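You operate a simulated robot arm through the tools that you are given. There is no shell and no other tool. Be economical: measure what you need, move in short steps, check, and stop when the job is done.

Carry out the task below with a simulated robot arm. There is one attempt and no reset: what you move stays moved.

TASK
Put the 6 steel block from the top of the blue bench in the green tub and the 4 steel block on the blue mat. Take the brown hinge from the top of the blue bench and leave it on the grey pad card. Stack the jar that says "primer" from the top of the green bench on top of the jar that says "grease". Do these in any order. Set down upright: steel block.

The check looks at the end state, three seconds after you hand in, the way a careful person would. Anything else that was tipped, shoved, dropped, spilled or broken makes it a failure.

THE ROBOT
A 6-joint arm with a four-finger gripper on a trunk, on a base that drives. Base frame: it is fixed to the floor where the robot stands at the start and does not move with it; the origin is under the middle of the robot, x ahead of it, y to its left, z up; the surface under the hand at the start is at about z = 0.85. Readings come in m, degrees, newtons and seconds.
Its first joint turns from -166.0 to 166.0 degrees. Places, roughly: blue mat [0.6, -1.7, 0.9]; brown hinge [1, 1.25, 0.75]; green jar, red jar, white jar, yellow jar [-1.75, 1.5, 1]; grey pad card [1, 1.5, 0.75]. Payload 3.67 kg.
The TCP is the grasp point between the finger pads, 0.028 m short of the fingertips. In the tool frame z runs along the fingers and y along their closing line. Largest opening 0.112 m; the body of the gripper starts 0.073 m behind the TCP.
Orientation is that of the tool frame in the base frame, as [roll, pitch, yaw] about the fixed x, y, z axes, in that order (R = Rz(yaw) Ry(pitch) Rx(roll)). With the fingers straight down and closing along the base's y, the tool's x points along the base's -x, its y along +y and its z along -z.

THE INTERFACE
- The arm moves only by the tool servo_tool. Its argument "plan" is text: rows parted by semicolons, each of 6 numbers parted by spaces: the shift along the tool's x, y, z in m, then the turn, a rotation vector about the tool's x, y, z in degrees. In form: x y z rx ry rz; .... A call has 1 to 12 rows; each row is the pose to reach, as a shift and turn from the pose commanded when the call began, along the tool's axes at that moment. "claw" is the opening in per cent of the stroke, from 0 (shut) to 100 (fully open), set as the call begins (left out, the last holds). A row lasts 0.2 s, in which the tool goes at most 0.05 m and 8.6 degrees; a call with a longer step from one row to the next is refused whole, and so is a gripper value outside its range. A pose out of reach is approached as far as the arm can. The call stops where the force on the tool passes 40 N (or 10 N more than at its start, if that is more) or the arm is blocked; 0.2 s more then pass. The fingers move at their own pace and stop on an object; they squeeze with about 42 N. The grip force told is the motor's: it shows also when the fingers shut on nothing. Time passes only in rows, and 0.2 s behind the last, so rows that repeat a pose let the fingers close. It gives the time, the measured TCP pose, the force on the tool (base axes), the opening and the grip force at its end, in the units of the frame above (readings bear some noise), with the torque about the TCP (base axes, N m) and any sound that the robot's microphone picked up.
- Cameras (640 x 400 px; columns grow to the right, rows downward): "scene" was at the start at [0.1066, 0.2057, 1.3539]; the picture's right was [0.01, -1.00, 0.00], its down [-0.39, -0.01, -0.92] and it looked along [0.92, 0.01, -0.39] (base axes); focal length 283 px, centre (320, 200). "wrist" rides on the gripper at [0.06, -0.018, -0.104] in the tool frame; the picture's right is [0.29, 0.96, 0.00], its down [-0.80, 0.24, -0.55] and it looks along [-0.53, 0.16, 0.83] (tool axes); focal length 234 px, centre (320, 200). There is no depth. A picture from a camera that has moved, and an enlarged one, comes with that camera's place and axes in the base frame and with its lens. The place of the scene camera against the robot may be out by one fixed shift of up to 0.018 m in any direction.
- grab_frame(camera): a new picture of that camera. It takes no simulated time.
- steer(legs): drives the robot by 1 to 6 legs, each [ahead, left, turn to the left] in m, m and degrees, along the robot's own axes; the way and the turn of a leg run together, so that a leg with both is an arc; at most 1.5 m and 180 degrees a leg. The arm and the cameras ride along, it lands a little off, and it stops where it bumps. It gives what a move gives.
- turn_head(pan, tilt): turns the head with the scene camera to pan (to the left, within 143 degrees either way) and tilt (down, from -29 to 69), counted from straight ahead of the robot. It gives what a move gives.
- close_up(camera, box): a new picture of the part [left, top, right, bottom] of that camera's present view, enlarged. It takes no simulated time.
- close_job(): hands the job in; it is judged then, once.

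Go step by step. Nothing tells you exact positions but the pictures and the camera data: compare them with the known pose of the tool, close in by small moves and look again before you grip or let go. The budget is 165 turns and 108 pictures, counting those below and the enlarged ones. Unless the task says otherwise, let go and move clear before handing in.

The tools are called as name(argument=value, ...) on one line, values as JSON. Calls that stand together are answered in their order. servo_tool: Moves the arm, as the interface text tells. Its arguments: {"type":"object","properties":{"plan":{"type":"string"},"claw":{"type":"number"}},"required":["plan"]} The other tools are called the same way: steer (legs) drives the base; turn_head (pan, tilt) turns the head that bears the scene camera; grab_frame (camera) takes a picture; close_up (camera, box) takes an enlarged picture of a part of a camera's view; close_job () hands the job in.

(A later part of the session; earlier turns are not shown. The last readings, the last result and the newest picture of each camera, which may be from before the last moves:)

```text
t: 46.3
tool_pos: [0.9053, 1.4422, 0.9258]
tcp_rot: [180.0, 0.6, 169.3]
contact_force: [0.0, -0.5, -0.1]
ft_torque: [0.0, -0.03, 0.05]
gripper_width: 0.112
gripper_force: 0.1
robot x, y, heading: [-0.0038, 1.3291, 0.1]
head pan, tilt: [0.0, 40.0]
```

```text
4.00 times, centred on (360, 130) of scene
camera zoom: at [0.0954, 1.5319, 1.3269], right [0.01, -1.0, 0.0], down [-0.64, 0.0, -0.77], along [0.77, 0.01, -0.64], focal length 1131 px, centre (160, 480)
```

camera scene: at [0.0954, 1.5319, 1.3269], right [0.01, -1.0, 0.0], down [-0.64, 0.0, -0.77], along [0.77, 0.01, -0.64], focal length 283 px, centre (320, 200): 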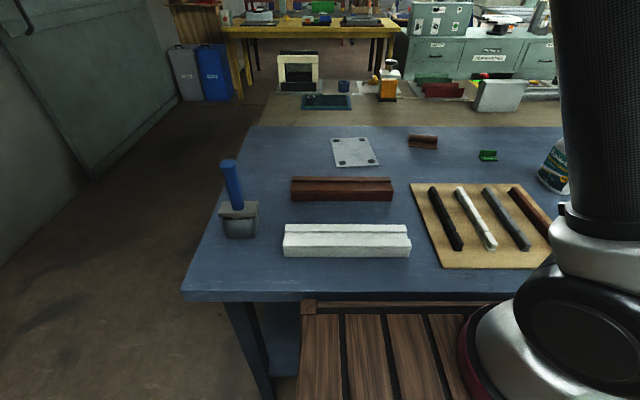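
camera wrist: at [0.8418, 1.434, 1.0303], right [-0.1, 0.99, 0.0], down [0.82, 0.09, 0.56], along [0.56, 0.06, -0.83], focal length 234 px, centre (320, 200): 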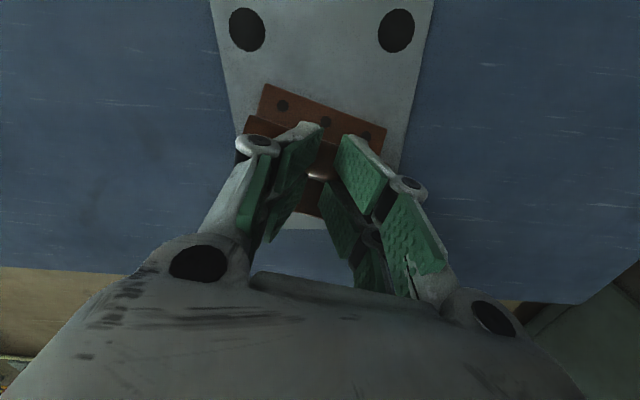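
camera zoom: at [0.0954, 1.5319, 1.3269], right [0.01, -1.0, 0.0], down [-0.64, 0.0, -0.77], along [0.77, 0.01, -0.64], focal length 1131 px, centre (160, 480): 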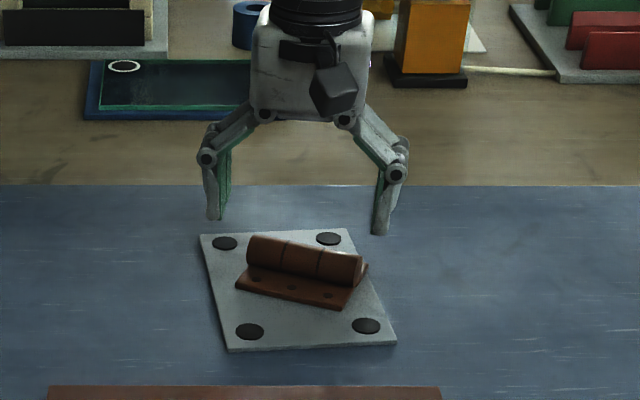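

The hinge lies flat, fully on the card. Now I raise and retract the arm, and look toward the green bench behind.

servo_tool(plan="0 0 -0.045 0 0 0; 0 0 -0.09 0 0 0; 0 0 -0.135 0 0 0; 0.03 0.006 -0.17 0 0 0; 0.07 0.013 -0.2 0 0 0; 0.11 0.021 -0.22 0 0 0; 0.15 0.028 -0.24 0 0 0; 0.19 0.036 -0.26 0 0 0; 0.23 0.044 -0.28 0 0 0; 0.27 0.05 -0.29 0 0 0; 0.3 0.05 -0.29 0 0 0; 0.3 0.05 -0.29 0 0 5")

turn_head(pan=140, tilt=25)

grab_frame(camera="scene")

```text
refused: row 5 steps farther than a row can; nothing moved
```

```text
t: 48.5
tool_pos: [0.9036, 1.4399, 0.9247]
tcp_rot: [-180.0, 0.5, 169.3]
contact_force: [-0.1, -0.2, -0.7]
ft_torque: [-0.01, -0.04, -0.01]
gripper_width: 0.1118
gripper_force: 0.1
robot x, y, heading: [-0.0007, 1.3269, 0.5]
head pan, tilt: [140.0, 25.0]
```

```text
67 pictures are left
camera scene: at [-0.0605, 1.59, 1.3502], right [0.64, 0.77, 0.0], down [0.33, -0.27, -0.91], along [-0.7, 0.58, -0.42], focal length 283 px, centre (320, 200)
```

scene: 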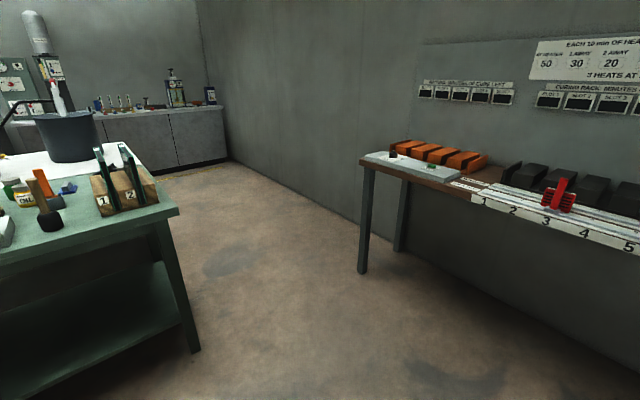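

I redo the retraction with smaller steps.

servo_tool(plan="0 0 -0.045 0 0 0; 0 0 -0.09 0 0 0; 0 0 -0.135 0 0 0; 0.02 0.004 -0.175 0 0 0; 0.05 0.01 -0.205 0 0 0; 0.08 0.015 -0.235 0 0 0; 0.11 0.021 -0.265 0 0 0; 0.14 0.027 -0.29 0 0 0; 0.18 0.034 -0.29 0 0 0; 0.22 0.042 -0.29 0 0 0; 0.26 0.05 -0.29 0 0 0; 0.3 0.057 -0.29 0 0 0")

steer(legs=[[0, 0, 180], [0.45, -0.05, 0]])

turn_head(pan=0, tilt=25)

grab_frame(camera="scene")

```text
t: 51.1
tool_pos: [0.6194, 1.5515, 1.211]
tcp_rot: [-180.0, 0.6, 169.3]
contact_force: [1.5, -0.2, -0.8]
ft_torque: [0.01, 0.01, 0.0]
gripper_width: 0.112
gripper_force: 0.0
robot x, y, heading: [-0.0009, 1.327, 0.3]
head pan, tilt: [140.0, 25.0]
```

```text
t: 52.6
tool_pos: [0.586, 1.6092, 1.2101]
tcp_rot: [179.9, 0.7, 175.2]
contact_force: [-0.5, 0.1, -0.3]
ft_torque: [0.03, -0.02, -0.03]
gripper_width: 0.1121
gripper_force: 0.0
robot x, y, heading: [-0.0068, 1.3215, 6.3]
head pan, tilt: [140.0, 25.0]
stopped in leg 1: the robot was blocked; the commanded pose is now the measured one
```

```text
t: 54.9
tool_pos: [0.5856, 1.6089, 1.2113]
tcp_rot: [179.8, 0.6, 175.2]
contact_force: [0.1, -0.5, 0.4]
ft_torque: [0.0, 0.01, 0.01]
gripper_width: 0.112
gripper_force: 0.0
robot x, y, heading: [-0.0025, 1.3193, 6.3]
head pan, tilt: [0.0, 25.0]
```

```text
66 pictures are left
camera scene: at [0.0729, 1.5357, 1.3502], right [0.11, -0.99, 0.0], down [-0.42, -0.05, -0.91], along [0.9, 0.1, -0.42], focal length 283 px, centre (320, 200)
```

scene: 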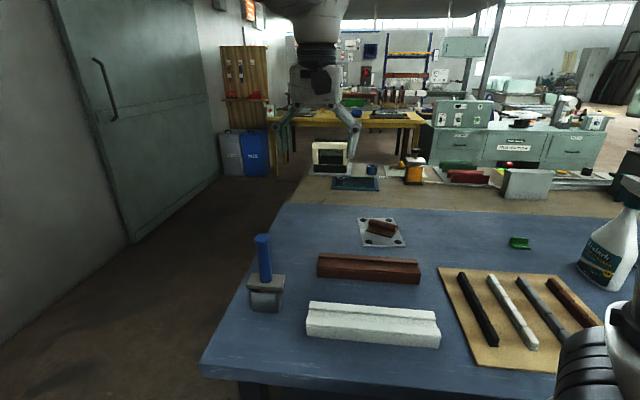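

The deck corner touched the bench when turning. I back away first, then turn around.

steer(legs=[[-0.4, 0, -5], [0, 0, 180]])

grab_frame(camera="scene")

```text
t: 64.8
tool_pos: [-1.0063, 1.0161, 1.2116]
tcp_rot: [179.9, 0.7, -5.9]
contact_force: [-0.1, 0.4, 0.6]
ft_torque: [0.02, -0.01, -0.02]
gripper_width: 0.1121
gripper_force: 0.0
robot x, y, heading: [-0.406, 1.2913, -174.9]
head pan, tilt: [0.0, 25.0]
```

```text
65 pictures are left
camera scene: at [-0.504, 1.0569, 1.3502], right [-0.09, 1.0, 0.0], down [0.42, 0.04, -0.91], along [-0.9, -0.08, -0.42], focal length 283 px, centre (320, 200)
```

scene: 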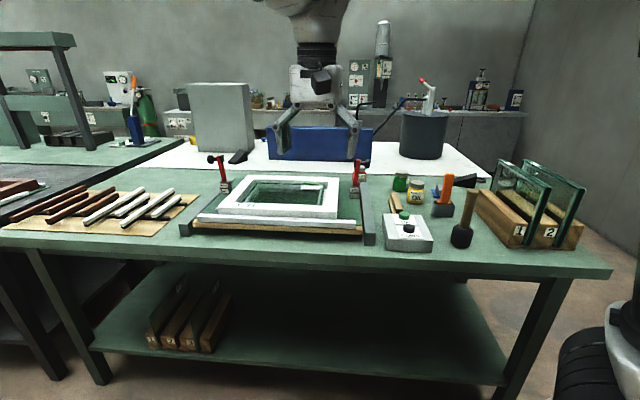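

close_up(camera="scene", box=[350, 150, 530, 262])

```text
3.56 times, centred on (440, 206) of scene
camera zoom: at [-0.504, 1.0569, 1.3502], right [-0.09, 1.0, 0.0], down [0.42, 0.04, -0.91], along [-0.9, -0.08, -0.42], focal length 1005 px, centre (-107, 179)
```

zoom: 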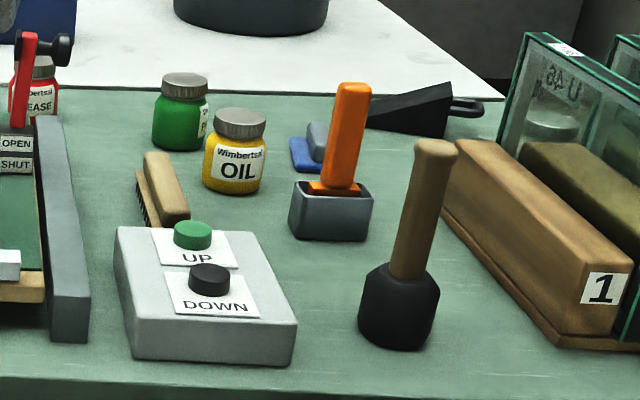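

Jars: red "GREASE" behind the frame's right clamp (~(-1.69, 1.14)), yellow "OIL", green jar (~(-1.71, 1.32)) with its label turned away, and a white jar behind the glass. I drive closer to read the labels.

steer(legs=[[0, 0, -5], [0.33, 0, 0]])

turn_head(pan=-10, tilt=35)

grab_frame(camera="scene")

grab_frame(camera="wrist")

```text
t: 67.5
tool_pos: [-1.3545, 1.0674, 1.2103]
tcp_rot: [179.9, 0.7, -11.0]
contact_force: [0.3, -0.4, -0.5]
ft_torque: [-0.02, 0.0, -0.01]
gripper_width: 0.1118
gripper_force: 0.0
robot x, y, heading: [-0.7308, 1.2879, -180.1]
head pan, tilt: [0.0, 25.0]
```

```text
t: 68.2
tool_pos: [-1.3543, 1.0675, 1.2116]
tcp_rot: [179.9, 0.7, -10.9]
contact_force: [-0.5, -0.3, 0.9]
ft_torque: [0.0, -0.03, 0.03]
gripper_width: 0.1121
gripper_force: 0.1
robot x, y, heading: [-0.7331, 1.2895, -179.9]
head pan, tilt: [-10.0, 35.0]
```

```text
63 pictures are left
camera scene: at [-0.8446, 1.0795, 1.3345], right [0.17, 0.99, 0.0], down [0.56, -0.1, -0.82], along [-0.81, 0.14, -0.57], focal length 283 px, centre (320, 200)
```

scene: 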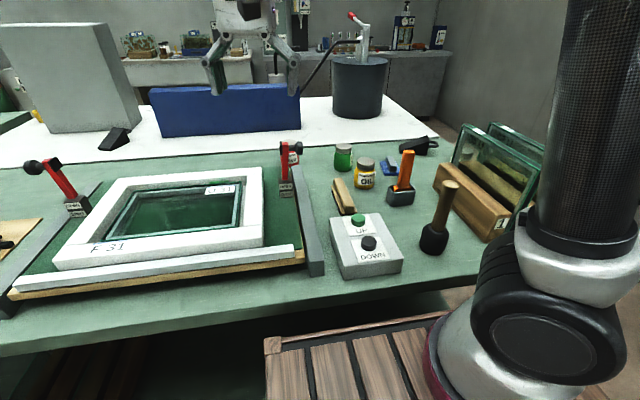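

```text
62 pictures are left
camera wrist: at [-1.2913, 1.0732, 1.3153], right [0.1, -0.99, 0.0], down [-0.82, -0.09, 0.56], along [-0.56, -0.06, -0.83], focal length 234 px, centre (320, 200)
```

wrist: 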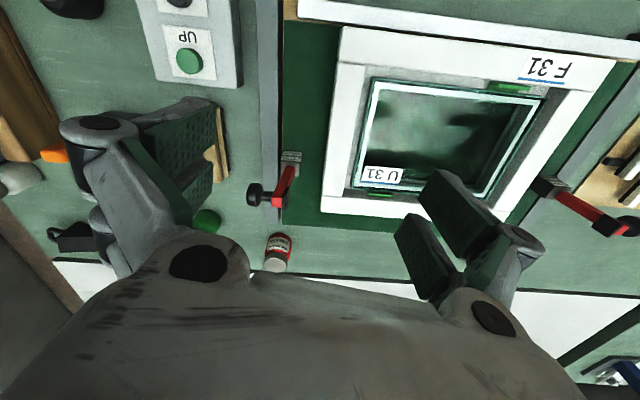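

I shift right by 0.5 m for a different angle on the green and white jars' labels.

steer(legs=[[0, -0.5, 0]])

turn_head(pan=0, tilt=30)

close_up(camera="scene", box=[180, 80, 420, 230])

grab_frame(camera="wrist")

```text
t: 71.2
tool_pos: [-1.3571, 1.5719, 1.2097]
tcp_rot: [179.9, 0.7, -11.3]
contact_force: [-0.1, -0.1, -0.3]
ft_torque: [0.01, -0.04, 0.02]
gripper_width: 0.1118
gripper_force: 0.1
robot x, y, heading: [-0.732, 1.7885, 179.8]
head pan, tilt: [-10.0, 35.0]
```

```text
t: 71.9
tool_pos: [-1.357, 1.5718, 1.2116]
tcp_rot: [179.9, 0.7, -11.2]
contact_force: [0.6, -0.3, -0.1]
ft_torque: [0.01, -0.01, 0.0]
gripper_width: 0.1121
gripper_force: 0.1
robot x, y, heading: [-0.7351, 1.7898, 179.7]
head pan, tilt: [0.0, 30.0]
```

```text
2.67 times, centred on (300, 155) of scene
camera zoom: at [-0.8502, 1.5647, 1.3422], right [0.0, 1.0, 0.0], down [0.5, 0.0, -0.87], along [-0.87, 0.0, -0.5], focal length 754 px, centre (373, 320)
```

zoom: 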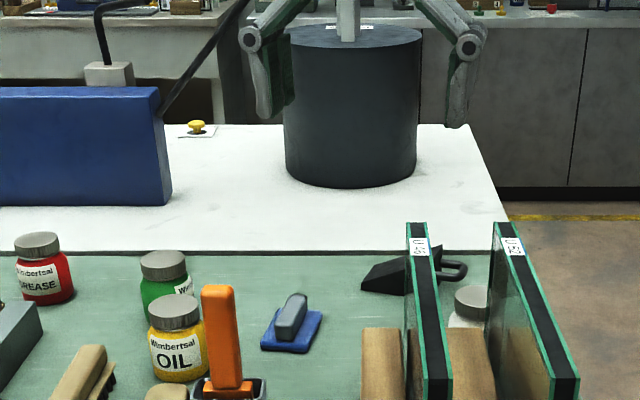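

```text
60 pictures are left
camera wrist: at [-1.2932, 1.577, 1.3153], right [0.09, -1.0, 0.0], down [-0.82, -0.08, 0.56], along [-0.56, -0.05, -0.83], focal length 234 px, centre (320, 200)
```

wrist: 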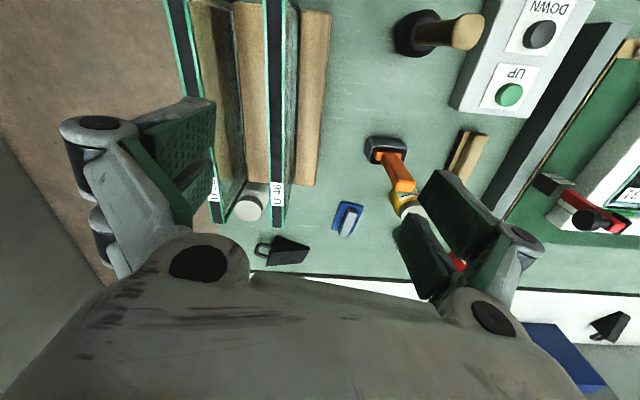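

The white jar stands between the glass panes; the green jar shows only "W…". I go a bit farther right to read both.

steer(legs=[[0, -0.45, 0]])

turn_head(pan=30, tilt=25)

grab_frame(camera="scene")

```text
t: 74.6
tool_pos: [-1.3546, 2.0308, 1.2114]
tcp_rot: [179.8, 0.7, -11.6]
contact_force: [-0.2, -0.8, 0.2]
ft_torque: [-0.01, -0.03, 0.0]
gripper_width: 0.1122
gripper_force: 0.0
robot x, y, heading: [-0.7287, 2.2424, 179.3]
head pan, tilt: [0.0, 30.0]
```

```text
t: 75.6
tool_pos: [-1.3547, 2.031, 1.2121]
tcp_rot: [180.0, 0.8, -11.7]
contact_force: [-0.3, 0.3, -0.5]
ft_torque: [-0.02, -0.02, -0.01]
gripper_width: 0.1121
gripper_force: 0.0
robot x, y, heading: [-0.7304, 2.2475, 179.4]
head pan, tilt: [30.0, 25.0]
```

```text
59 pictures are left
camera scene: at [-0.8387, 1.9742, 1.3502], right [-0.49, 0.87, 0.0], down [0.37, 0.21, -0.91], along [-0.79, -0.44, -0.42], focal length 283 px, centre (320, 200)
```

scene: 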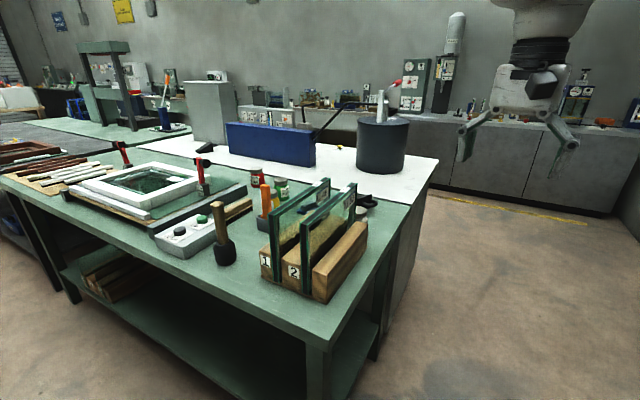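

close_up(camera="scene", box=[240, 165, 330, 221])

close_up(camera="scene", box=[310, 175, 400, 231])

```text
7.11 times, centred on (285, 193) of scene
camera zoom: at [-0.8387, 1.9742, 1.3502], right [-0.49, 0.87, 0.0], down [0.37, 0.21, -0.91], along [-0.79, -0.44, -0.42], focal length 2010 px, centre (569, 250)
```

zoom: 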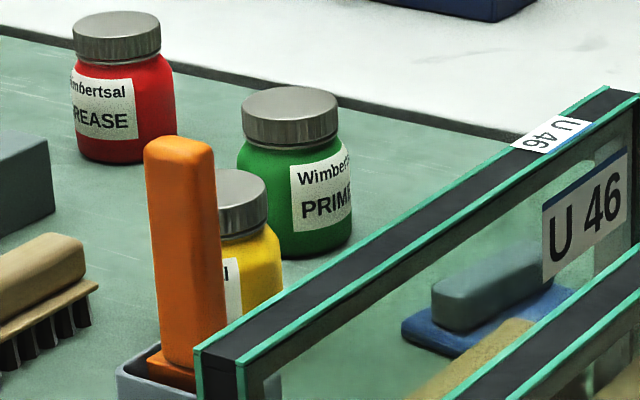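

```text
7.11 times, centred on (355, 203) of scene
camera zoom: at [-0.8387, 1.9742, 1.3502], right [-0.49, 0.87, 0.0], down [0.37, 0.21, -0.91], along [-0.79, -0.44, -0.42], focal length 2010 px, centre (71, 179)
```

zoom: 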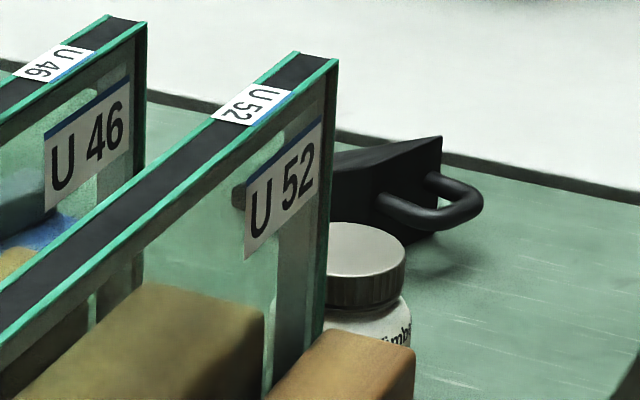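

Green is PRIMER, red is GREASE. Triangulated: primer ≈ (-1.686, 1.299), grease ≈ (-1.735, 1.126), lids at z≈0.94. I drive back to be in front of them.

steer(legs=[[0, 1.03, 0.6], [0.06, 0, 0]])

turn_head(pan=-10, tilt=30)

```text
t: 81.7
tool_pos: [-1.4244, 0.996, 1.2105]
tcp_rot: [-180.0, 0.6, -11.8]
contact_force: [0.0, 0.5, 1.4]
ft_torque: [0.03, -0.01, 0.03]
gripper_width: 0.112
gripper_force: 0.0
robot x, y, heading: [-0.8021, 1.2094, 179.3]
head pan, tilt: [30.0, 25.0]
stopped in leg 2: the robot was blocked; the commanded pose is now the measured one
```

```text
t: 82.7
tool_pos: [-1.4253, 0.9984, 1.2115]
tcp_rot: [-180.0, 0.6, -11.8]
contact_force: [-1.1, -0.4, 0.1]
ft_torque: [-0.02, -0.02, 0.0]
gripper_width: 0.112
gripper_force: 0.1
robot x, y, heading: [-0.8008, 1.2099, 179.3]
head pan, tilt: [-10.0, 30.0]
```

Robot is at the bench edge. I bring the tool to look down at the primer jar, turning it square.

servo_tool(plan="-0.0324 -0.0274 0 0 0 -1.3; -0.0648 -0.0548 0 0 0 -2.6; -0.0972 -0.0822 0 0 0 -3.9; -0.1296 -0.1096 0 0 0 -5.2; -0.162 -0.137 0 0 0 -6.6; -0.1944 -0.1645 0.01 0 0 -7.9; -0.2268 -0.1919 0.03 0 0 -9.2; -0.2592 -0.2193 0.05 0 0 -10.5; -0.2916 -0.2467 0.07 0 0 -11.8; -0.2916 -0.2467 0.08 0 0 -11.8", claw=100)

grab_frame(camera="wrist")

grab_frame(camera="scene")

```text
t: 84.9
tool_pos: [-1.6611, 1.2982, 1.1329]
tcp_rot: [-179.9, 0.6, 0.0]
contact_force: [-0.2, -0.2, 0.1]
ft_torque: [0.02, 0.02, -0.02]
gripper_width: 0.1117
gripper_force: 0.1
robot x, y, heading: [-0.7981, 1.2101, 179.6]
head pan, tilt: [-10.0, 30.0]
```

```text
56 pictures are left
camera wrist: at [-1.6001, 1.3162, 1.2374], right [0.29, -0.96, -0.01], down [-0.79, -0.24, 0.56], along [-0.54, -0.16, -0.83], focal length 234 px, centre (320, 200)
```

wrist: 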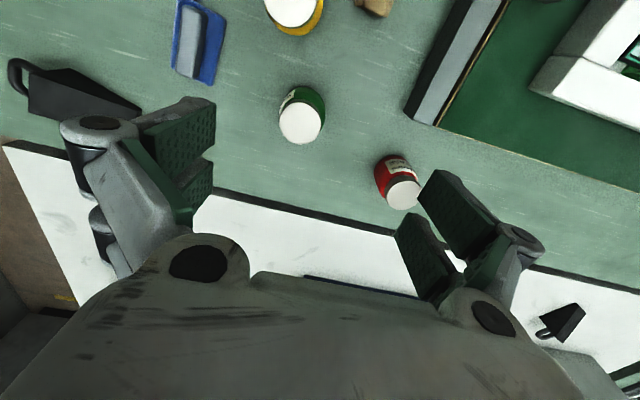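

```text
55 pictures are left
camera scene: at [-0.9166, 1.0016, 1.3423], right [0.18, 0.98, 0.0], down [0.49, -0.09, -0.87], along [-0.85, 0.16, -0.5], focal length 283 px, centre (320, 200)
```

scene: 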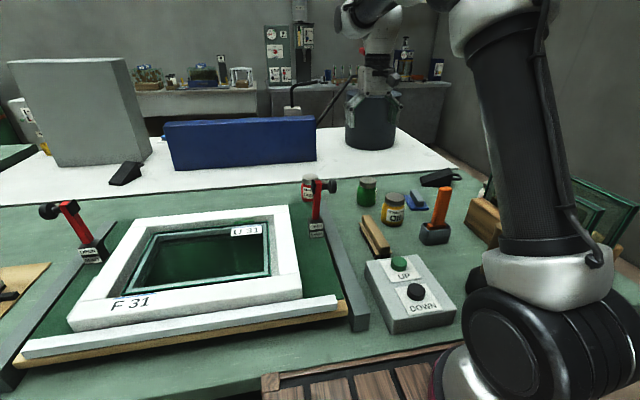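

From the wrist view, primer lid at (-1.690, 1.316) and grease lid at (-1.745, 1.141). I go above the primer and lower to just above its lid.

servo_tool(plan="-0.0285 -0.018 0 0 0.6 0; -0.0285 -0.018 0.045 0 0.6 0; -0.0285 -0.018 0.09 0 0.6 0; -0.0285 -0.018 0.133 0 0.6 0; -0.0285 -0.018 0.133 0 0.6 0")

grab_frame(camera="wrist")

close_up(camera="scene", box=[280, 90, 460, 250])

```text
t: 86.1
tool_pos: [-1.6893, 1.315, 0.9997]
tcp_rot: [-179.9, 0.0, 0.0]
contact_force: [-0.1, -0.7, 0.0]
ft_torque: [0.0, 0.0, -0.02]
gripper_width: 0.112
gripper_force: 0.0
robot x, y, heading: [-0.799, 1.2114, 179.4]
head pan, tilt: [-10.0, 30.0]
```

```text
54 pictures are left
camera wrist: at [-1.63, 1.3327, 1.1053], right [0.29, -0.96, 0.0], down [-0.8, -0.24, 0.55], along [-0.53, -0.16, -0.83], focal length 234 px, centre (320, 200)
```

wrist: 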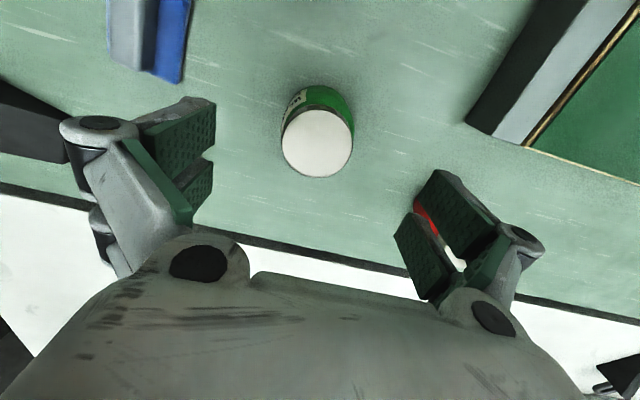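

```text
2.50 times, centred on (370, 170) of scene
camera zoom: at [-0.9167, 1.0017, 1.3423], right [0.18, 0.98, 0.0], down [0.49, -0.09, -0.87], along [-0.85, 0.16, -0.5], focal length 707 px, centre (195, 275)
```

zoom: 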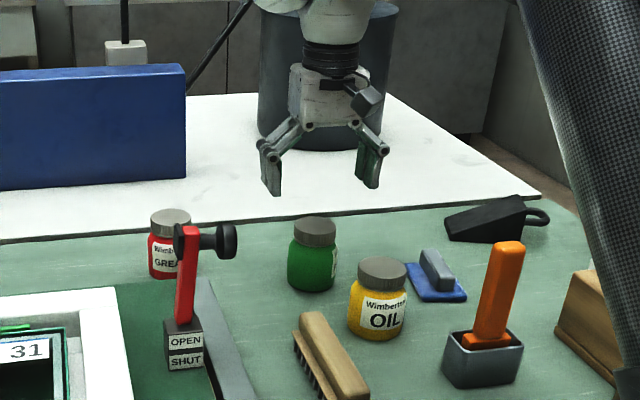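

Aligned within 3 mm. I go down to z≈0.902 and close on the jar body.

servo_tool(plan="0 -0.002 0.035 0 0 0; 0.001 -0.002 0.07 0 0 0; 0.001 -0.002 0.098 0 0 0; 0.001 -0.002 0.098 0 0 0")

servo_tool(plan="0 0 0 0 0 0; 0 0 0 0 0 0; 0 0 0 0 0 0; 0 0 0 0 0 0", claw=0)

grab_frame(camera="wrist")

```text
t: 87.1
tool_pos: [-1.6893, 1.3189, 0.9029]
tcp_rot: [-179.9, 0.0, -0.1]
contact_force: [-0.7, -0.3, -0.5]
ft_torque: [0.02, -0.01, 0.0]
gripper_width: 0.112
gripper_force: 0.0
robot x, y, heading: [-0.7999, 1.212, 179.1]
head pan, tilt: [-10.0, 30.0]
```

```text
t: 88.1
tool_pos: [-1.6886, 1.3194, 0.9032]
tcp_rot: [-179.9, 0.0, 0.0]
contact_force: [0.3, -1.9, 1.9]
ft_torque: [0.05, 0.01, 0.0]
gripper_width: 0.0618
gripper_force: 41.4
robot x, y, heading: [-0.801, 1.2116, 179.5]
head pan, tilt: [-10.0, 30.0]
```

```text
52 pictures are left
camera wrist: at [-1.6293, 1.3357, 1.0087], right [0.29, -0.96, 0.0], down [-0.8, -0.24, 0.55], along [-0.53, -0.16, -0.83], focal length 234 px, centre (320, 200)
```

wrist: 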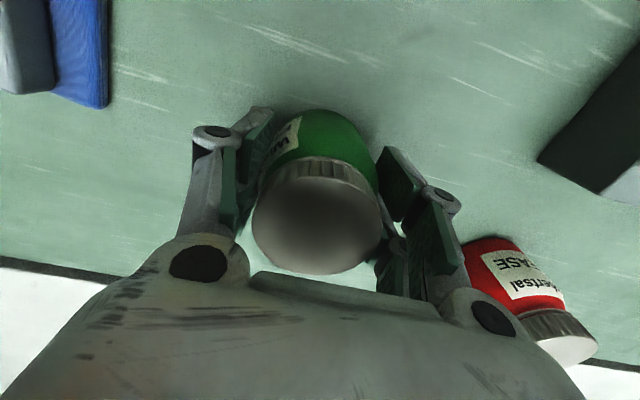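

Gripped (0.062 m). I lift 0.15 m and measure the grease jar again.

servo_tool(plan="0 0 -0.02 0 0 0; 0 0 -0.06 0 0 0; 0 0 -0.1 0 0 0; 0 0 -0.14 0 0 0; 0 0 -0.16 0 0 0; 0 0 -0.16 0 0 0")

grab_frame(camera="wrist")

close_up(camera="scene", box=[280, 90, 460, 250])

```text
t: 89.5
tool_pos: [-1.689, 1.3192, 1.0634]
tcp_rot: [-180.0, 0.1, 0.0]
contact_force: [-0.5, 0.2, -2.4]
ft_torque: [0.02, -0.04, -0.01]
gripper_width: 0.0619
gripper_force: 42.0
robot x, y, heading: [-0.8003, 1.2127, 179.4]
head pan, tilt: [-10.0, 30.0]
```

```text
51 pictures are left
camera wrist: at [-1.6296, 1.3363, 1.1678], right [0.29, -0.96, 0.0], down [-0.8, -0.24, 0.55], along [-0.53, -0.16, -0.83], focal length 234 px, centre (320, 200)
```

wrist: 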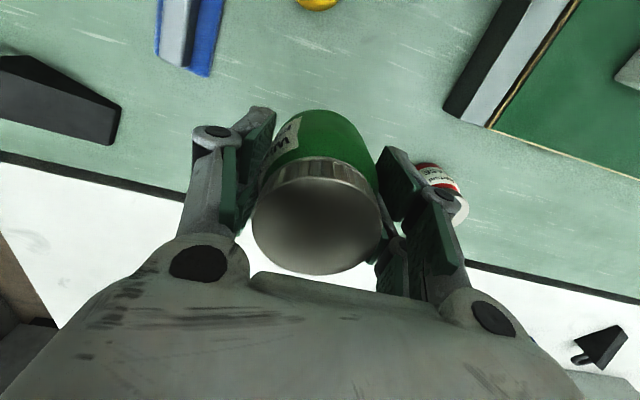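

```text
2.50 times, centred on (370, 170) of scene
camera zoom: at [-0.9169, 1.0017, 1.3422], right [0.18, 0.98, 0.0], down [0.49, -0.09, -0.87], along [-0.85, 0.16, -0.5], focal length 707 px, centre (195, 275)
```

zoom: 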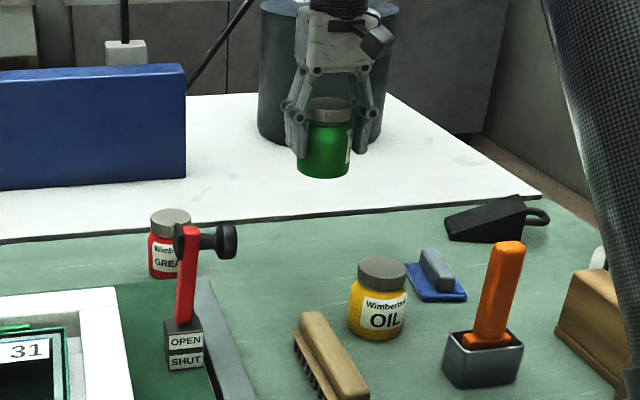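

I step 0.06 m to the right (away) so the finger doesn't hide the grease lid and take an enlarged view.

servo_tool(plan="0 -0.03 0 0 0 0; 0 -0.06 0 0 0 0; 0 -0.06 0 0 0 0")

close_up(camera="wrist", box=[380, 110, 620, 260])

close_up(camera="scene", box=[290, 160, 370, 210])

```text
t: 90.3
tool_pos: [-1.6903, 1.3776, 1.0628]
tcp_rot: [-179.9, 0.0, 0.0]
contact_force: [-0.2, -0.6, -3.3]
ft_torque: [0.02, 0.0, 0.0]
gripper_width: 0.0618
gripper_force: 42.1
robot x, y, heading: [-0.8012, 1.2116, 179.4]
head pan, tilt: [-10.0, 30.0]
```

```text
2.67 times, centred on (500, 185) of wrist
camera zoom: at [-1.6302, 1.395, 1.1671], right [0.29, -0.96, 0.0], down [-0.8, -0.24, 0.55], along [-0.53, -0.16, -0.83], focal length 624 px, centre (-160, 240)
```

zoom: 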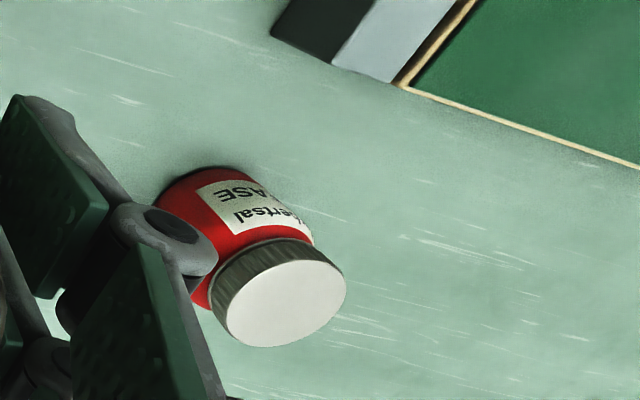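

```text
8.00 times, centred on (330, 185) of scene
camera zoom: at [-0.9168, 1.0015, 1.3422], right [0.18, 0.98, 0.0], down [0.49, -0.09, -0.87], along [-0.85, 0.16, -0.5], focal length 2261 px, centre (240, 320)
```

zoom: 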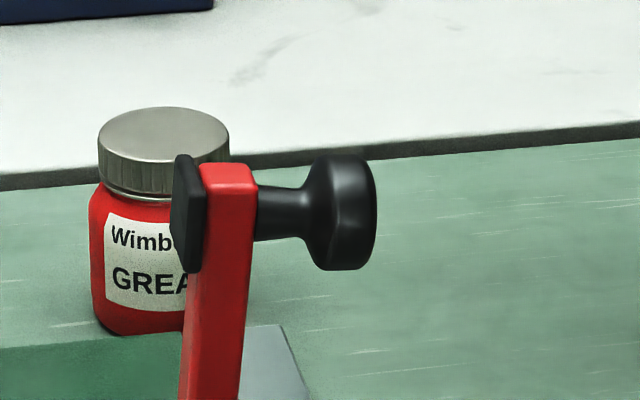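

Both views agree: grease lid centre ≈ (-1.748, 1.142). I carry the primer over it, keeping z 1.063.

servo_tool(plan="-0.01 0.04 0 0 0 0; -0.02 0.08 0 0 0 0; -0.03 0.12 0 0 0 0; -0.04 0.16 0 0 0 0; -0.05 0.2 0 0 0 0; -0.06 0.236 0 0 0 0; -0.06 0.236 0 0 0 0; -0.06 0.236 0 0 0 0")

close_up(camera="scene", box=[250, 110, 410, 210])

grab_frame(camera="wrist")

```text
t: 92.1
tool_pos: [-1.7494, 1.1415, 1.0642]
tcp_rot: [-179.8, 0.0, 0.0]
contact_force: [0.2, -0.3, -2.5]
ft_torque: [-0.02, -0.03, -0.02]
gripper_width: 0.062
gripper_force: 42.0
robot x, y, heading: [-0.7997, 1.2085, 179.4]
head pan, tilt: [-10.0, 30.0]
```

```text
4.00 times, centred on (330, 160) of scene
camera zoom: at [-0.9168, 1.0018, 1.3422], right [0.18, 0.98, 0.0], down [0.49, -0.09, -0.87], along [-0.85, 0.16, -0.5], focal length 1131 px, centre (280, 360)
```

zoom: 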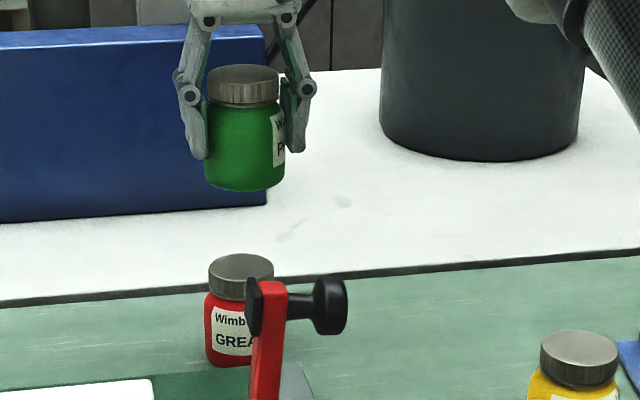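

```text
46 pictures are left
camera wrist: at [-1.6906, 1.1586, 1.169], right [0.29, -0.96, 0.0], down [-0.8, -0.24, 0.55], along [-0.53, -0.16, -0.83], focal length 234 px, centre (320, 200)
```

wrist: 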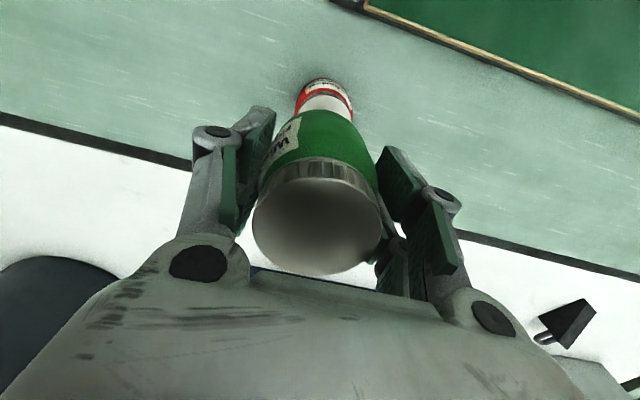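

Scene and wrist pictures both hint that grease is about 5 mm to the left (-y) of the held jar. I zoom to measure.

close_up(camera="wrist", box=[260, 60, 388, 140])

```text
5.00 times, centred on (324, 100) of wrist
camera zoom: at [-1.6906, 1.1586, 1.169], right [0.29, -0.96, 0.0], down [-0.8, -0.24, 0.55], along [-0.53, -0.16, -0.83], focal length 1171 px, centre (300, 700)
```

zoom: 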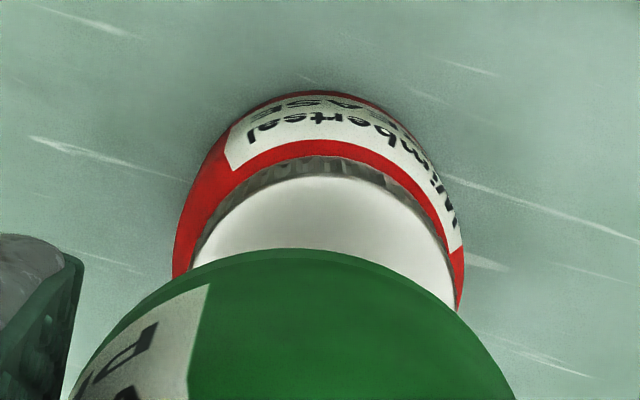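

Grease is about (-0.003, -0.0045) off from the held jar. I correct and lower to ~6 mm above the lid.

servo_tool(plan="-0.003 0.0045 0 0 0 0; -0.003 0.0045 0.03 0 0 0; -0.003 0.0045 0.055 0 0 0; -0.003 0.0045 0.065 0 0 0; -0.003 0.0045 0.065 0 0 0")

close_up(camera="scene", box=[280, 140, 360, 200])

close_up(camera="wrist", box=[260, 60, 388, 140])

```text
t: 93.3
tool_pos: [-1.7535, 1.1386, 0.9983]
tcp_rot: [-179.9, 0.0, 0.0]
contact_force: [0.3, 1.1, -2.8]
ft_torque: [0.01, -0.03, -0.02]
gripper_width: 0.0618
gripper_force: 42.0
robot x, y, heading: [-0.7999, 1.2113, 179.1]
head pan, tilt: [-10.0, 30.0]
```

```text
6.67 times, centred on (320, 170) of scene
camera zoom: at [-0.9168, 1.0016, 1.3422], right [0.18, 0.98, 0.0], down [0.49, -0.09, -0.87], along [-0.85, 0.16, -0.5], focal length 1884 px, centre (320, 400)
```

zoom: 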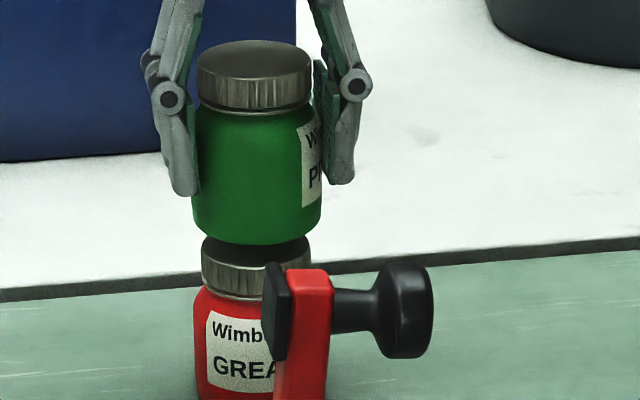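

```text
5.00 times, centred on (324, 100) of wrist
camera zoom: at [-1.6936, 1.1557, 1.1033], right [0.29, -0.96, 0.0], down [-0.8, -0.24, 0.55], along [-0.53, -0.16, -0.83], focal length 1171 px, centre (300, 700)
```

zoom: 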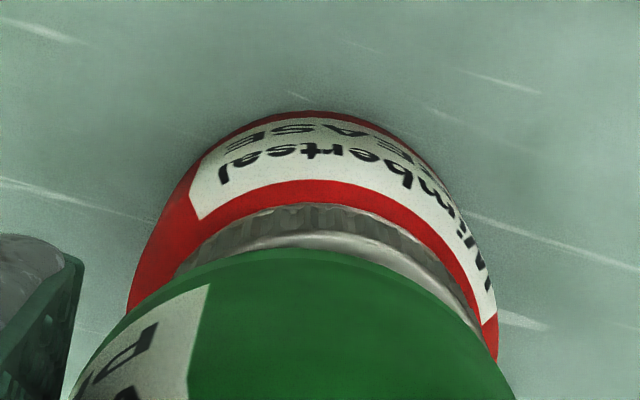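

Well aligned within ~2 mm. Lowering the last millimetres.

servo_tool(plan="-0.001 0.001 0.003 0 0 0; -0.001 0.001 0.006 0 0 0; -0.001 0.001 0.008 0 0 0; -0.001 0.001 0.008 0 0 0")

```text
t: 94.3
tool_pos: [-1.7539, 1.1377, 0.9901]
tcp_rot: [-179.9, -0.1, 0.0]
contact_force: [0.0, 0.4, -2.8]
ft_torque: [-0.03, 0.0, -0.03]
gripper_width: 0.062
gripper_force: 42.4
robot x, y, heading: [-0.8009, 1.2118, 179.4]
head pan, tilt: [-10.0, 30.0]
```

servo_tool(plan="0 0 0.002 0 0 0; 0 0 0.003 0 0 0; 0 0 0.003 0 0 0")

```text
t: 95.1
tool_pos: [-1.7536, 1.1375, 0.9885]
tcp_rot: [-179.9, 0.2, -0.1]
contact_force: [-0.3, 2.8, 16.8]
ft_torque: [0.31, -0.3, 0.06]
gripper_width: 0.0619
gripper_force: 41.4
robot x, y, heading: [-0.8003, 1.2105, 179.4]
head pan, tilt: [-10.0, 30.0]
```

Contact at 17 N. I ease 1.5 mm up and open gently.

servo_tool(plan="0 0 -0.0015 0 0 0; 0 0 -0.0015 0 0 0")

servo_tool(plan="0 0 0 0 0 0; 0 0 0 0 0 0; 0 0 0 0 0 0", claw=75)

close_up(camera="scene", box=[270, 120, 390, 210])

```text
t: 95.7
tool_pos: [-1.7536, 1.1364, 0.9894]
tcp_rot: [-179.9, 0.1, 0.1]
contact_force: [-3.6, 2.7, 10.4]
ft_torque: [0.18, 0.21, 0.01]
gripper_width: 0.0619
gripper_force: 42.4
robot x, y, heading: [-0.7997, 1.213, 179.4]
head pan, tilt: [-10.0, 30.0]
```

```text
t: 96.5
tool_pos: [-1.7532, 1.1375, 0.9905]
tcp_rot: [-180.0, 0.0, -0.1]
contact_force: [0.5, 0.6, -0.3]
ft_torque: [-0.02, 0.01, 0.02]
gripper_width: 0.0841
gripper_force: 0.0
robot x, y, heading: [-0.7956, 1.2115, 179.3]
head pan, tilt: [-10.0, 30.0]
```

```text
4.44 times, centred on (330, 165) of scene
camera zoom: at [-0.9167, 1.0016, 1.3422], right [0.18, 0.98, 0.0], down [0.49, -0.09, -0.87], along [-0.85, 0.16, -0.5], focal length 1256 px, centre (276, 356)
```

zoom: 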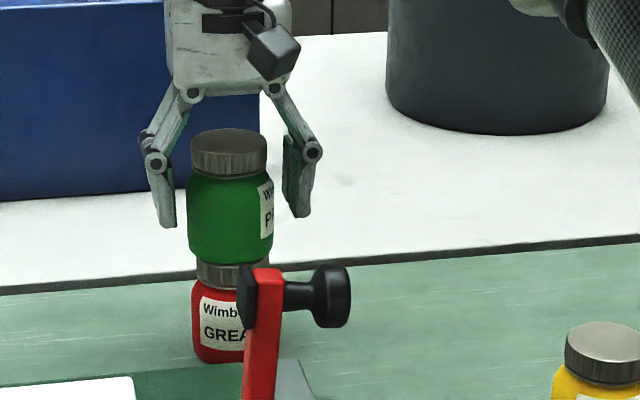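

The stack stands. I raise the open hand straight up and retract it, then check.

servo_tool(plan="0 0 -0.03 0 0 0; 0 0 -0.07 0 0 0; 0 0 -0.115 0 0 0; 0 0 -0.16 0 0 0; 0 0 -0.2 0 0 0; 0.04 0 -0.22 0 0 0; 0.08 0 -0.24 0 0 0; 0.12 0 -0.26 0 0 0; 0.16 0 -0.26 0 0 0; 0.2 0 -0.26 0 0 0")

close_up(camera="scene", box=[270, 120, 390, 210])

```text
t: 98.7
tool_pos: [-1.5537, 1.1379, 1.2475]
tcp_rot: [-179.8, 0.0, 0.0]
contact_force: [-0.8, 0.0, -2.1]
ft_torque: [0.01, -0.08, 0.0]
gripper_width: 0.0841
gripper_force: 0.0
robot x, y, heading: [-0.7969, 1.2127, 179.6]
head pan, tilt: [-10.0, 30.0]
```

```text
4.44 times, centred on (330, 165) of scene
camera zoom: at [-0.9173, 1.0016, 1.3422], right [0.18, 0.98, 0.0], down [0.49, -0.09, -0.87], along [-0.85, 0.16, -0.5], focal length 1256 px, centre (276, 356)
```

zoom: 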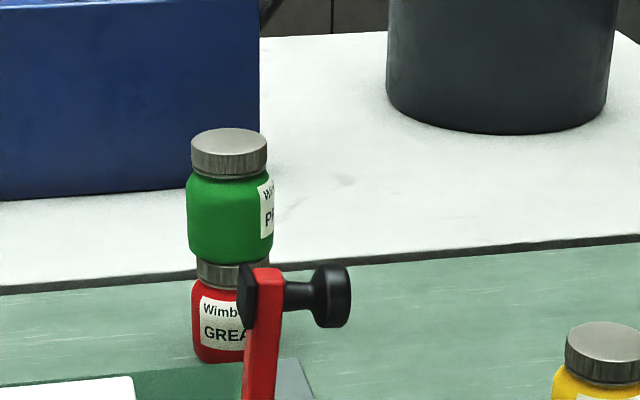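

The stack is stable. Now block 4: I back off, turn around and drive back to the blue bench.

steer(legs=[[-0.4, 0, 0], [0, 0, 180], [0, -1.15, 0.4]])

turn_head(pan=0, tilt=35)

```text
t: 114.2
tool_pos: [0.3899, 0.1513, 1.2478]
tcp_rot: [-179.9, 0.0, -177.1]
contact_force: [0.0, -0.2, -0.8]
ft_torque: [0.0, 0.0, 0.0]
gripper_width: 0.0841
gripper_force: 0.0
robot x, y, heading: [-0.3581, 0.0384, 1.9]
head pan, tilt: [-10.0, 30.0]
```

```text
t: 114.9
tool_pos: [0.3908, 0.1499, 1.2485]
tcp_rot: [-179.9, 0.0, -177.1]
contact_force: [-0.3, -0.6, 0.0]
ft_torque: [0.0, 0.0, -0.01]
gripper_width: 0.0841
gripper_force: 0.0
robot x, y, heading: [-0.3605, 0.0425, 2.1]
head pan, tilt: [0.0, 35.0]
```

Now forward to the bench.

steer(legs=[[0, 0, -2], [0.35, 0, 0]])

grab_frame(camera="scene")

grab_frame(camera="wrist")

```text
t: 117.5
tool_pos: [0.7369, 0.1281, 1.2499]
tcp_rot: [-179.9, 0.1, -179.0]
contact_force: [-0.8, -0.1, -1.0]
ft_torque: [-0.02, 0.01, -0.01]
gripper_width: 0.0841
gripper_force: 0.1
robot x, y, heading: [-0.0137, 0.0453, 0.5]
head pan, tilt: [0.0, 35.0]
```

```text
40 pictures are left
camera scene: at [0.0865, 0.2483, 1.3344], right [0.01, -1.0, 0.0], down [-0.57, 0.0, -0.82], along [0.82, 0.01, -0.57], focal length 283 px, centre (320, 200)
```

scene: 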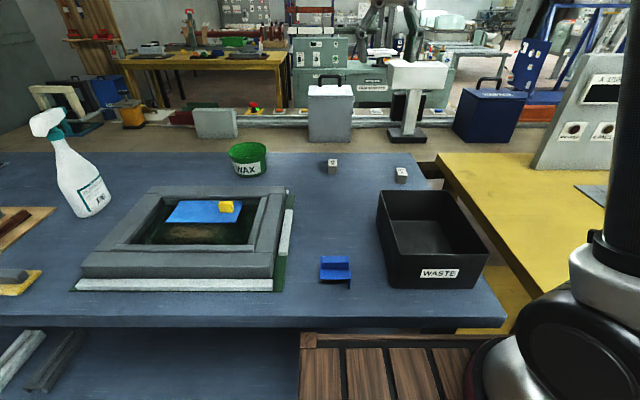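

```text
39 pictures are left
camera wrist: at [0.679, 0.1084, 1.3535], right [-0.3, 0.95, 0.0], down [0.79, 0.25, 0.55], along [0.53, 0.17, -0.83], focal length 234 px, centre (320, 200)
```

wrist: 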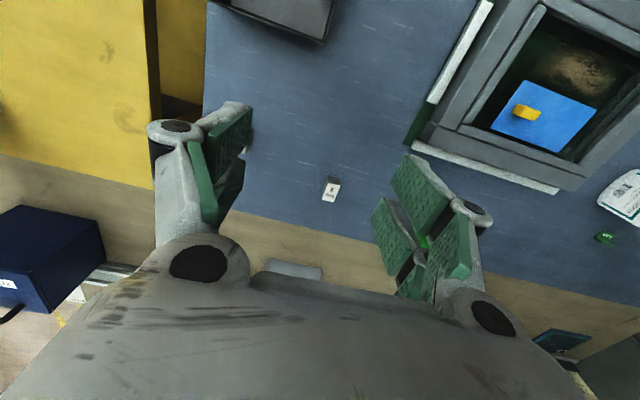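

Block 4 is ahead-right at about (0.89, 0.0). I bring the hand over it.

servo_tool(plan="-0.026 -0.026 0.02 0 0 0; -0.052 -0.052 0.045 0 0 0; -0.078 -0.078 0.07 0 0 0; -0.104 -0.104 0.095 0 0 0; -0.131 -0.13 0.12 0 0 0; -0.131 -0.13 0.15 0 0 0; -0.131 -0.13 0.17 0 0 0; -0.131 -0.13 0.17 0 0 0")

grab_frame(camera="wrist")

```text
t: 119.3
tool_pos: [0.8745, -0.0011, 1.079]
tcp_rot: [-179.9, 0.0, -179.1]
contact_force: [-0.5, 0.7, 0.0]
ft_torque: [-0.02, -0.01, 0.01]
gripper_width: 0.0838
gripper_force: 0.0
robot x, y, heading: [-0.0126, 0.0441, 0.2]
head pan, tilt: [0.0, 35.0]
```

```text
38 pictures are left
camera wrist: at [0.8139, -0.0192, 1.184], right [-0.3, 0.95, 0.0], down [0.79, 0.25, 0.55], along [0.53, 0.17, -0.83], focal length 234 px, centre (320, 200)
```

wrist: 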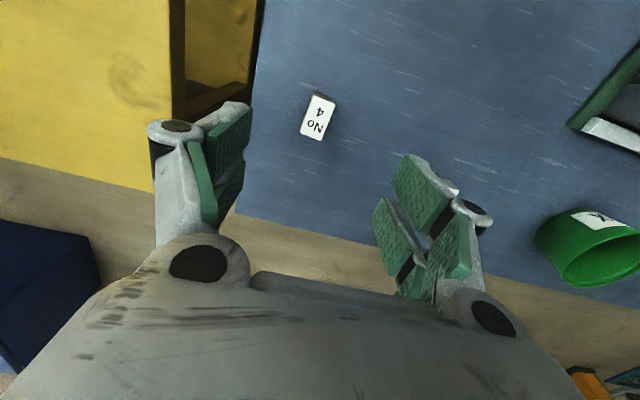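

Block 4 at (0.8885, 0.002), nearly square. I go down to just above it and grip.

servo_tool(plan="-0.014 0.003 0.04 0 0 1.3; -0.014 0.003 0.085 0 0 1.3; -0.014 0.003 0.13 0 0 1.3; -0.014 0.003 0.13 0 0 1.3", claw=75)

grab_frame(camera="wrist")

```text
t: 120.3
tool_pos: [0.8852, 0.0033, 0.946]
tcp_rot: [-179.9, -0.1, 179.8]
contact_force: [-0.2, 0.3, 0.4]
ft_torque: [0.0, 0.01, 0.01]
gripper_width: 0.0842
gripper_force: 0.1
robot x, y, heading: [-0.0112, 0.0422, 0.5]
head pan, tilt: [0.0, 35.0]
```

```text
37 pictures are left
camera wrist: at [0.8245, -0.0149, 1.0522], right [-0.28, 0.96, 0.0], down [0.8, 0.24, 0.55], along [0.53, 0.15, -0.83], focal length 234 px, centre (320, 200)
```

wrist: 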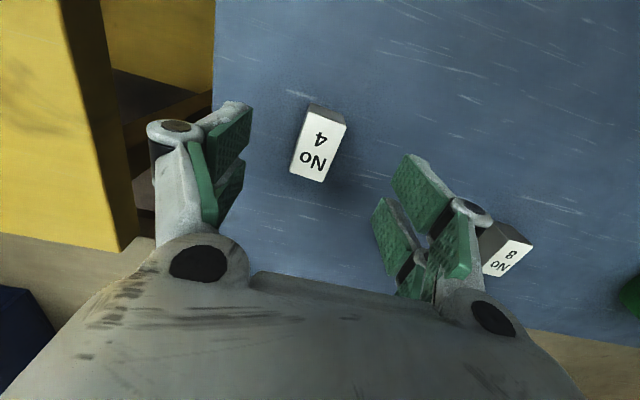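

Aligned. Going down to z≈0.883 and closing.

servo_tool(plan="-0.002 -0.001 0.03 0 0 0; -0.002 -0.001 0.055 0 0 0; -0.002 -0.001 0.063 0 0 0; -0.002 -0.001 0.063 0 0 0", claw=75)

servo_tool(plan="0 0 0 0 0 0; 0 0 0 0 0 0; 0 0 0 0 0 0; 0 0 0 0 0 0", claw=0)

servo_tool(plan="0 0 -0.03 0 0 0; 0 0 -0.075 0 0 0; 0 0 -0.12 0 0 0; 0.02 0 -0.16 0 0 0; 0.04 0 -0.2 0 0 0; 0.07 0 -0.24 0 0 0; 0.1 0 -0.28 0 0 0; 0.13 0 -0.31 0 0 0; 0.17 0 -0.33 0 0 0; 0.2 0 -0.34 0 0 0")

grab_frame(camera="wrist")

turn_head(pan=-60, tilt=25)

grab_frame(camera="scene")

```text
t: 121.3
tool_pos: [0.8875, 0.0015, 0.8852]
tcp_rot: [-179.9, -0.1, 179.7]
contact_force: [0.3, -0.4, 0.4]
ft_torque: [0.0, 0.02, -0.02]
gripper_width: 0.0836
gripper_force: 0.1
robot x, y, heading: [-0.0143, 0.0437, 0.3]
head pan, tilt: [0.0, 35.0]
```

```text
t: 122.3
tool_pos: [0.8885, 0.0009, 0.885]
tcp_rot: [-179.9, 0.0, 179.7]
contact_force: [-0.3, -1.6, 2.0]
ft_torque: [0.01, 0.07, 0.03]
gripper_width: 0.0295
gripper_force: 41.8
robot x, y, heading: [-0.0164, 0.0466, 0.3]
head pan, tilt: [0.0, 35.0]
```

```text
t: 124.5
tool_pos: [0.6861, 0.0028, 1.2283]
tcp_rot: [-179.9, -0.1, 179.8]
contact_force: [1.0, -0.4, -2.9]
ft_torque: [-0.03, 0.08, -0.03]
gripper_width: 0.0297
gripper_force: 42.1
robot x, y, heading: [-0.0126, 0.0428, 0.2]
head pan, tilt: [0.0, 35.0]
```

```text
36 pictures are left
camera wrist: at [0.6272, -0.0142, 1.3333], right [-0.28, 0.96, 0.0], down [0.8, 0.24, 0.55], along [0.53, 0.15, -0.83], focal length 234 px, centre (320, 200)
```

wrist: 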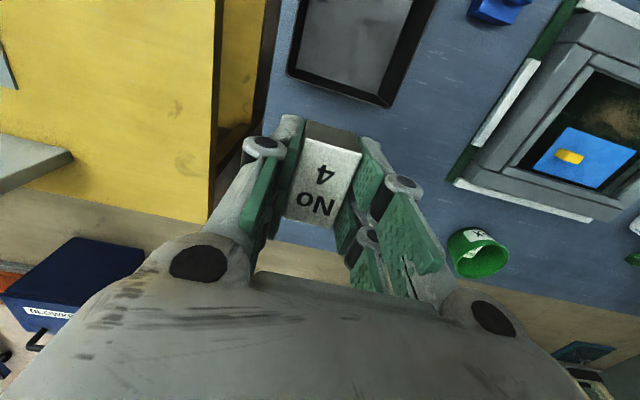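

```text
t: 125.8
tool_pos: [0.6875, 0.0046, 1.2298]
tcp_rot: [-179.8, 0.0, 179.7]
contact_force: [-0.1, 0.5, -2.3]
ft_torque: [0.0, 0.0, 0.01]
gripper_width: 0.0294
gripper_force: 41.7
robot x, y, heading: [-0.0158, 0.043, 0.3]
head pan, tilt: [-60.0, 25.0]
```

```text
35 pictures are left
camera scene: at [0.045, 0.1682, 1.3502], right [-0.86, -0.51, 0.0], down [-0.21, 0.36, -0.91], along [0.46, -0.78, -0.42], focal length 283 px, centre (320, 200)
```

scene: 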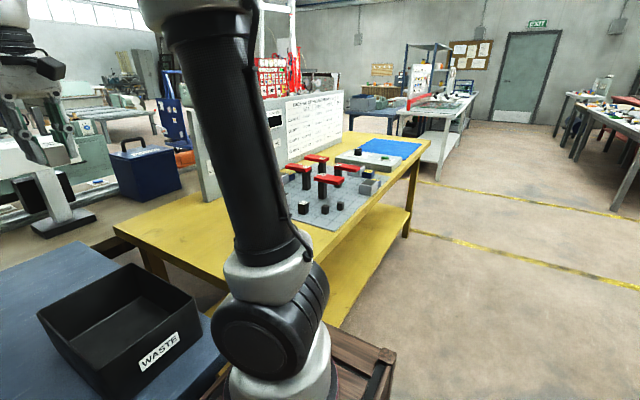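

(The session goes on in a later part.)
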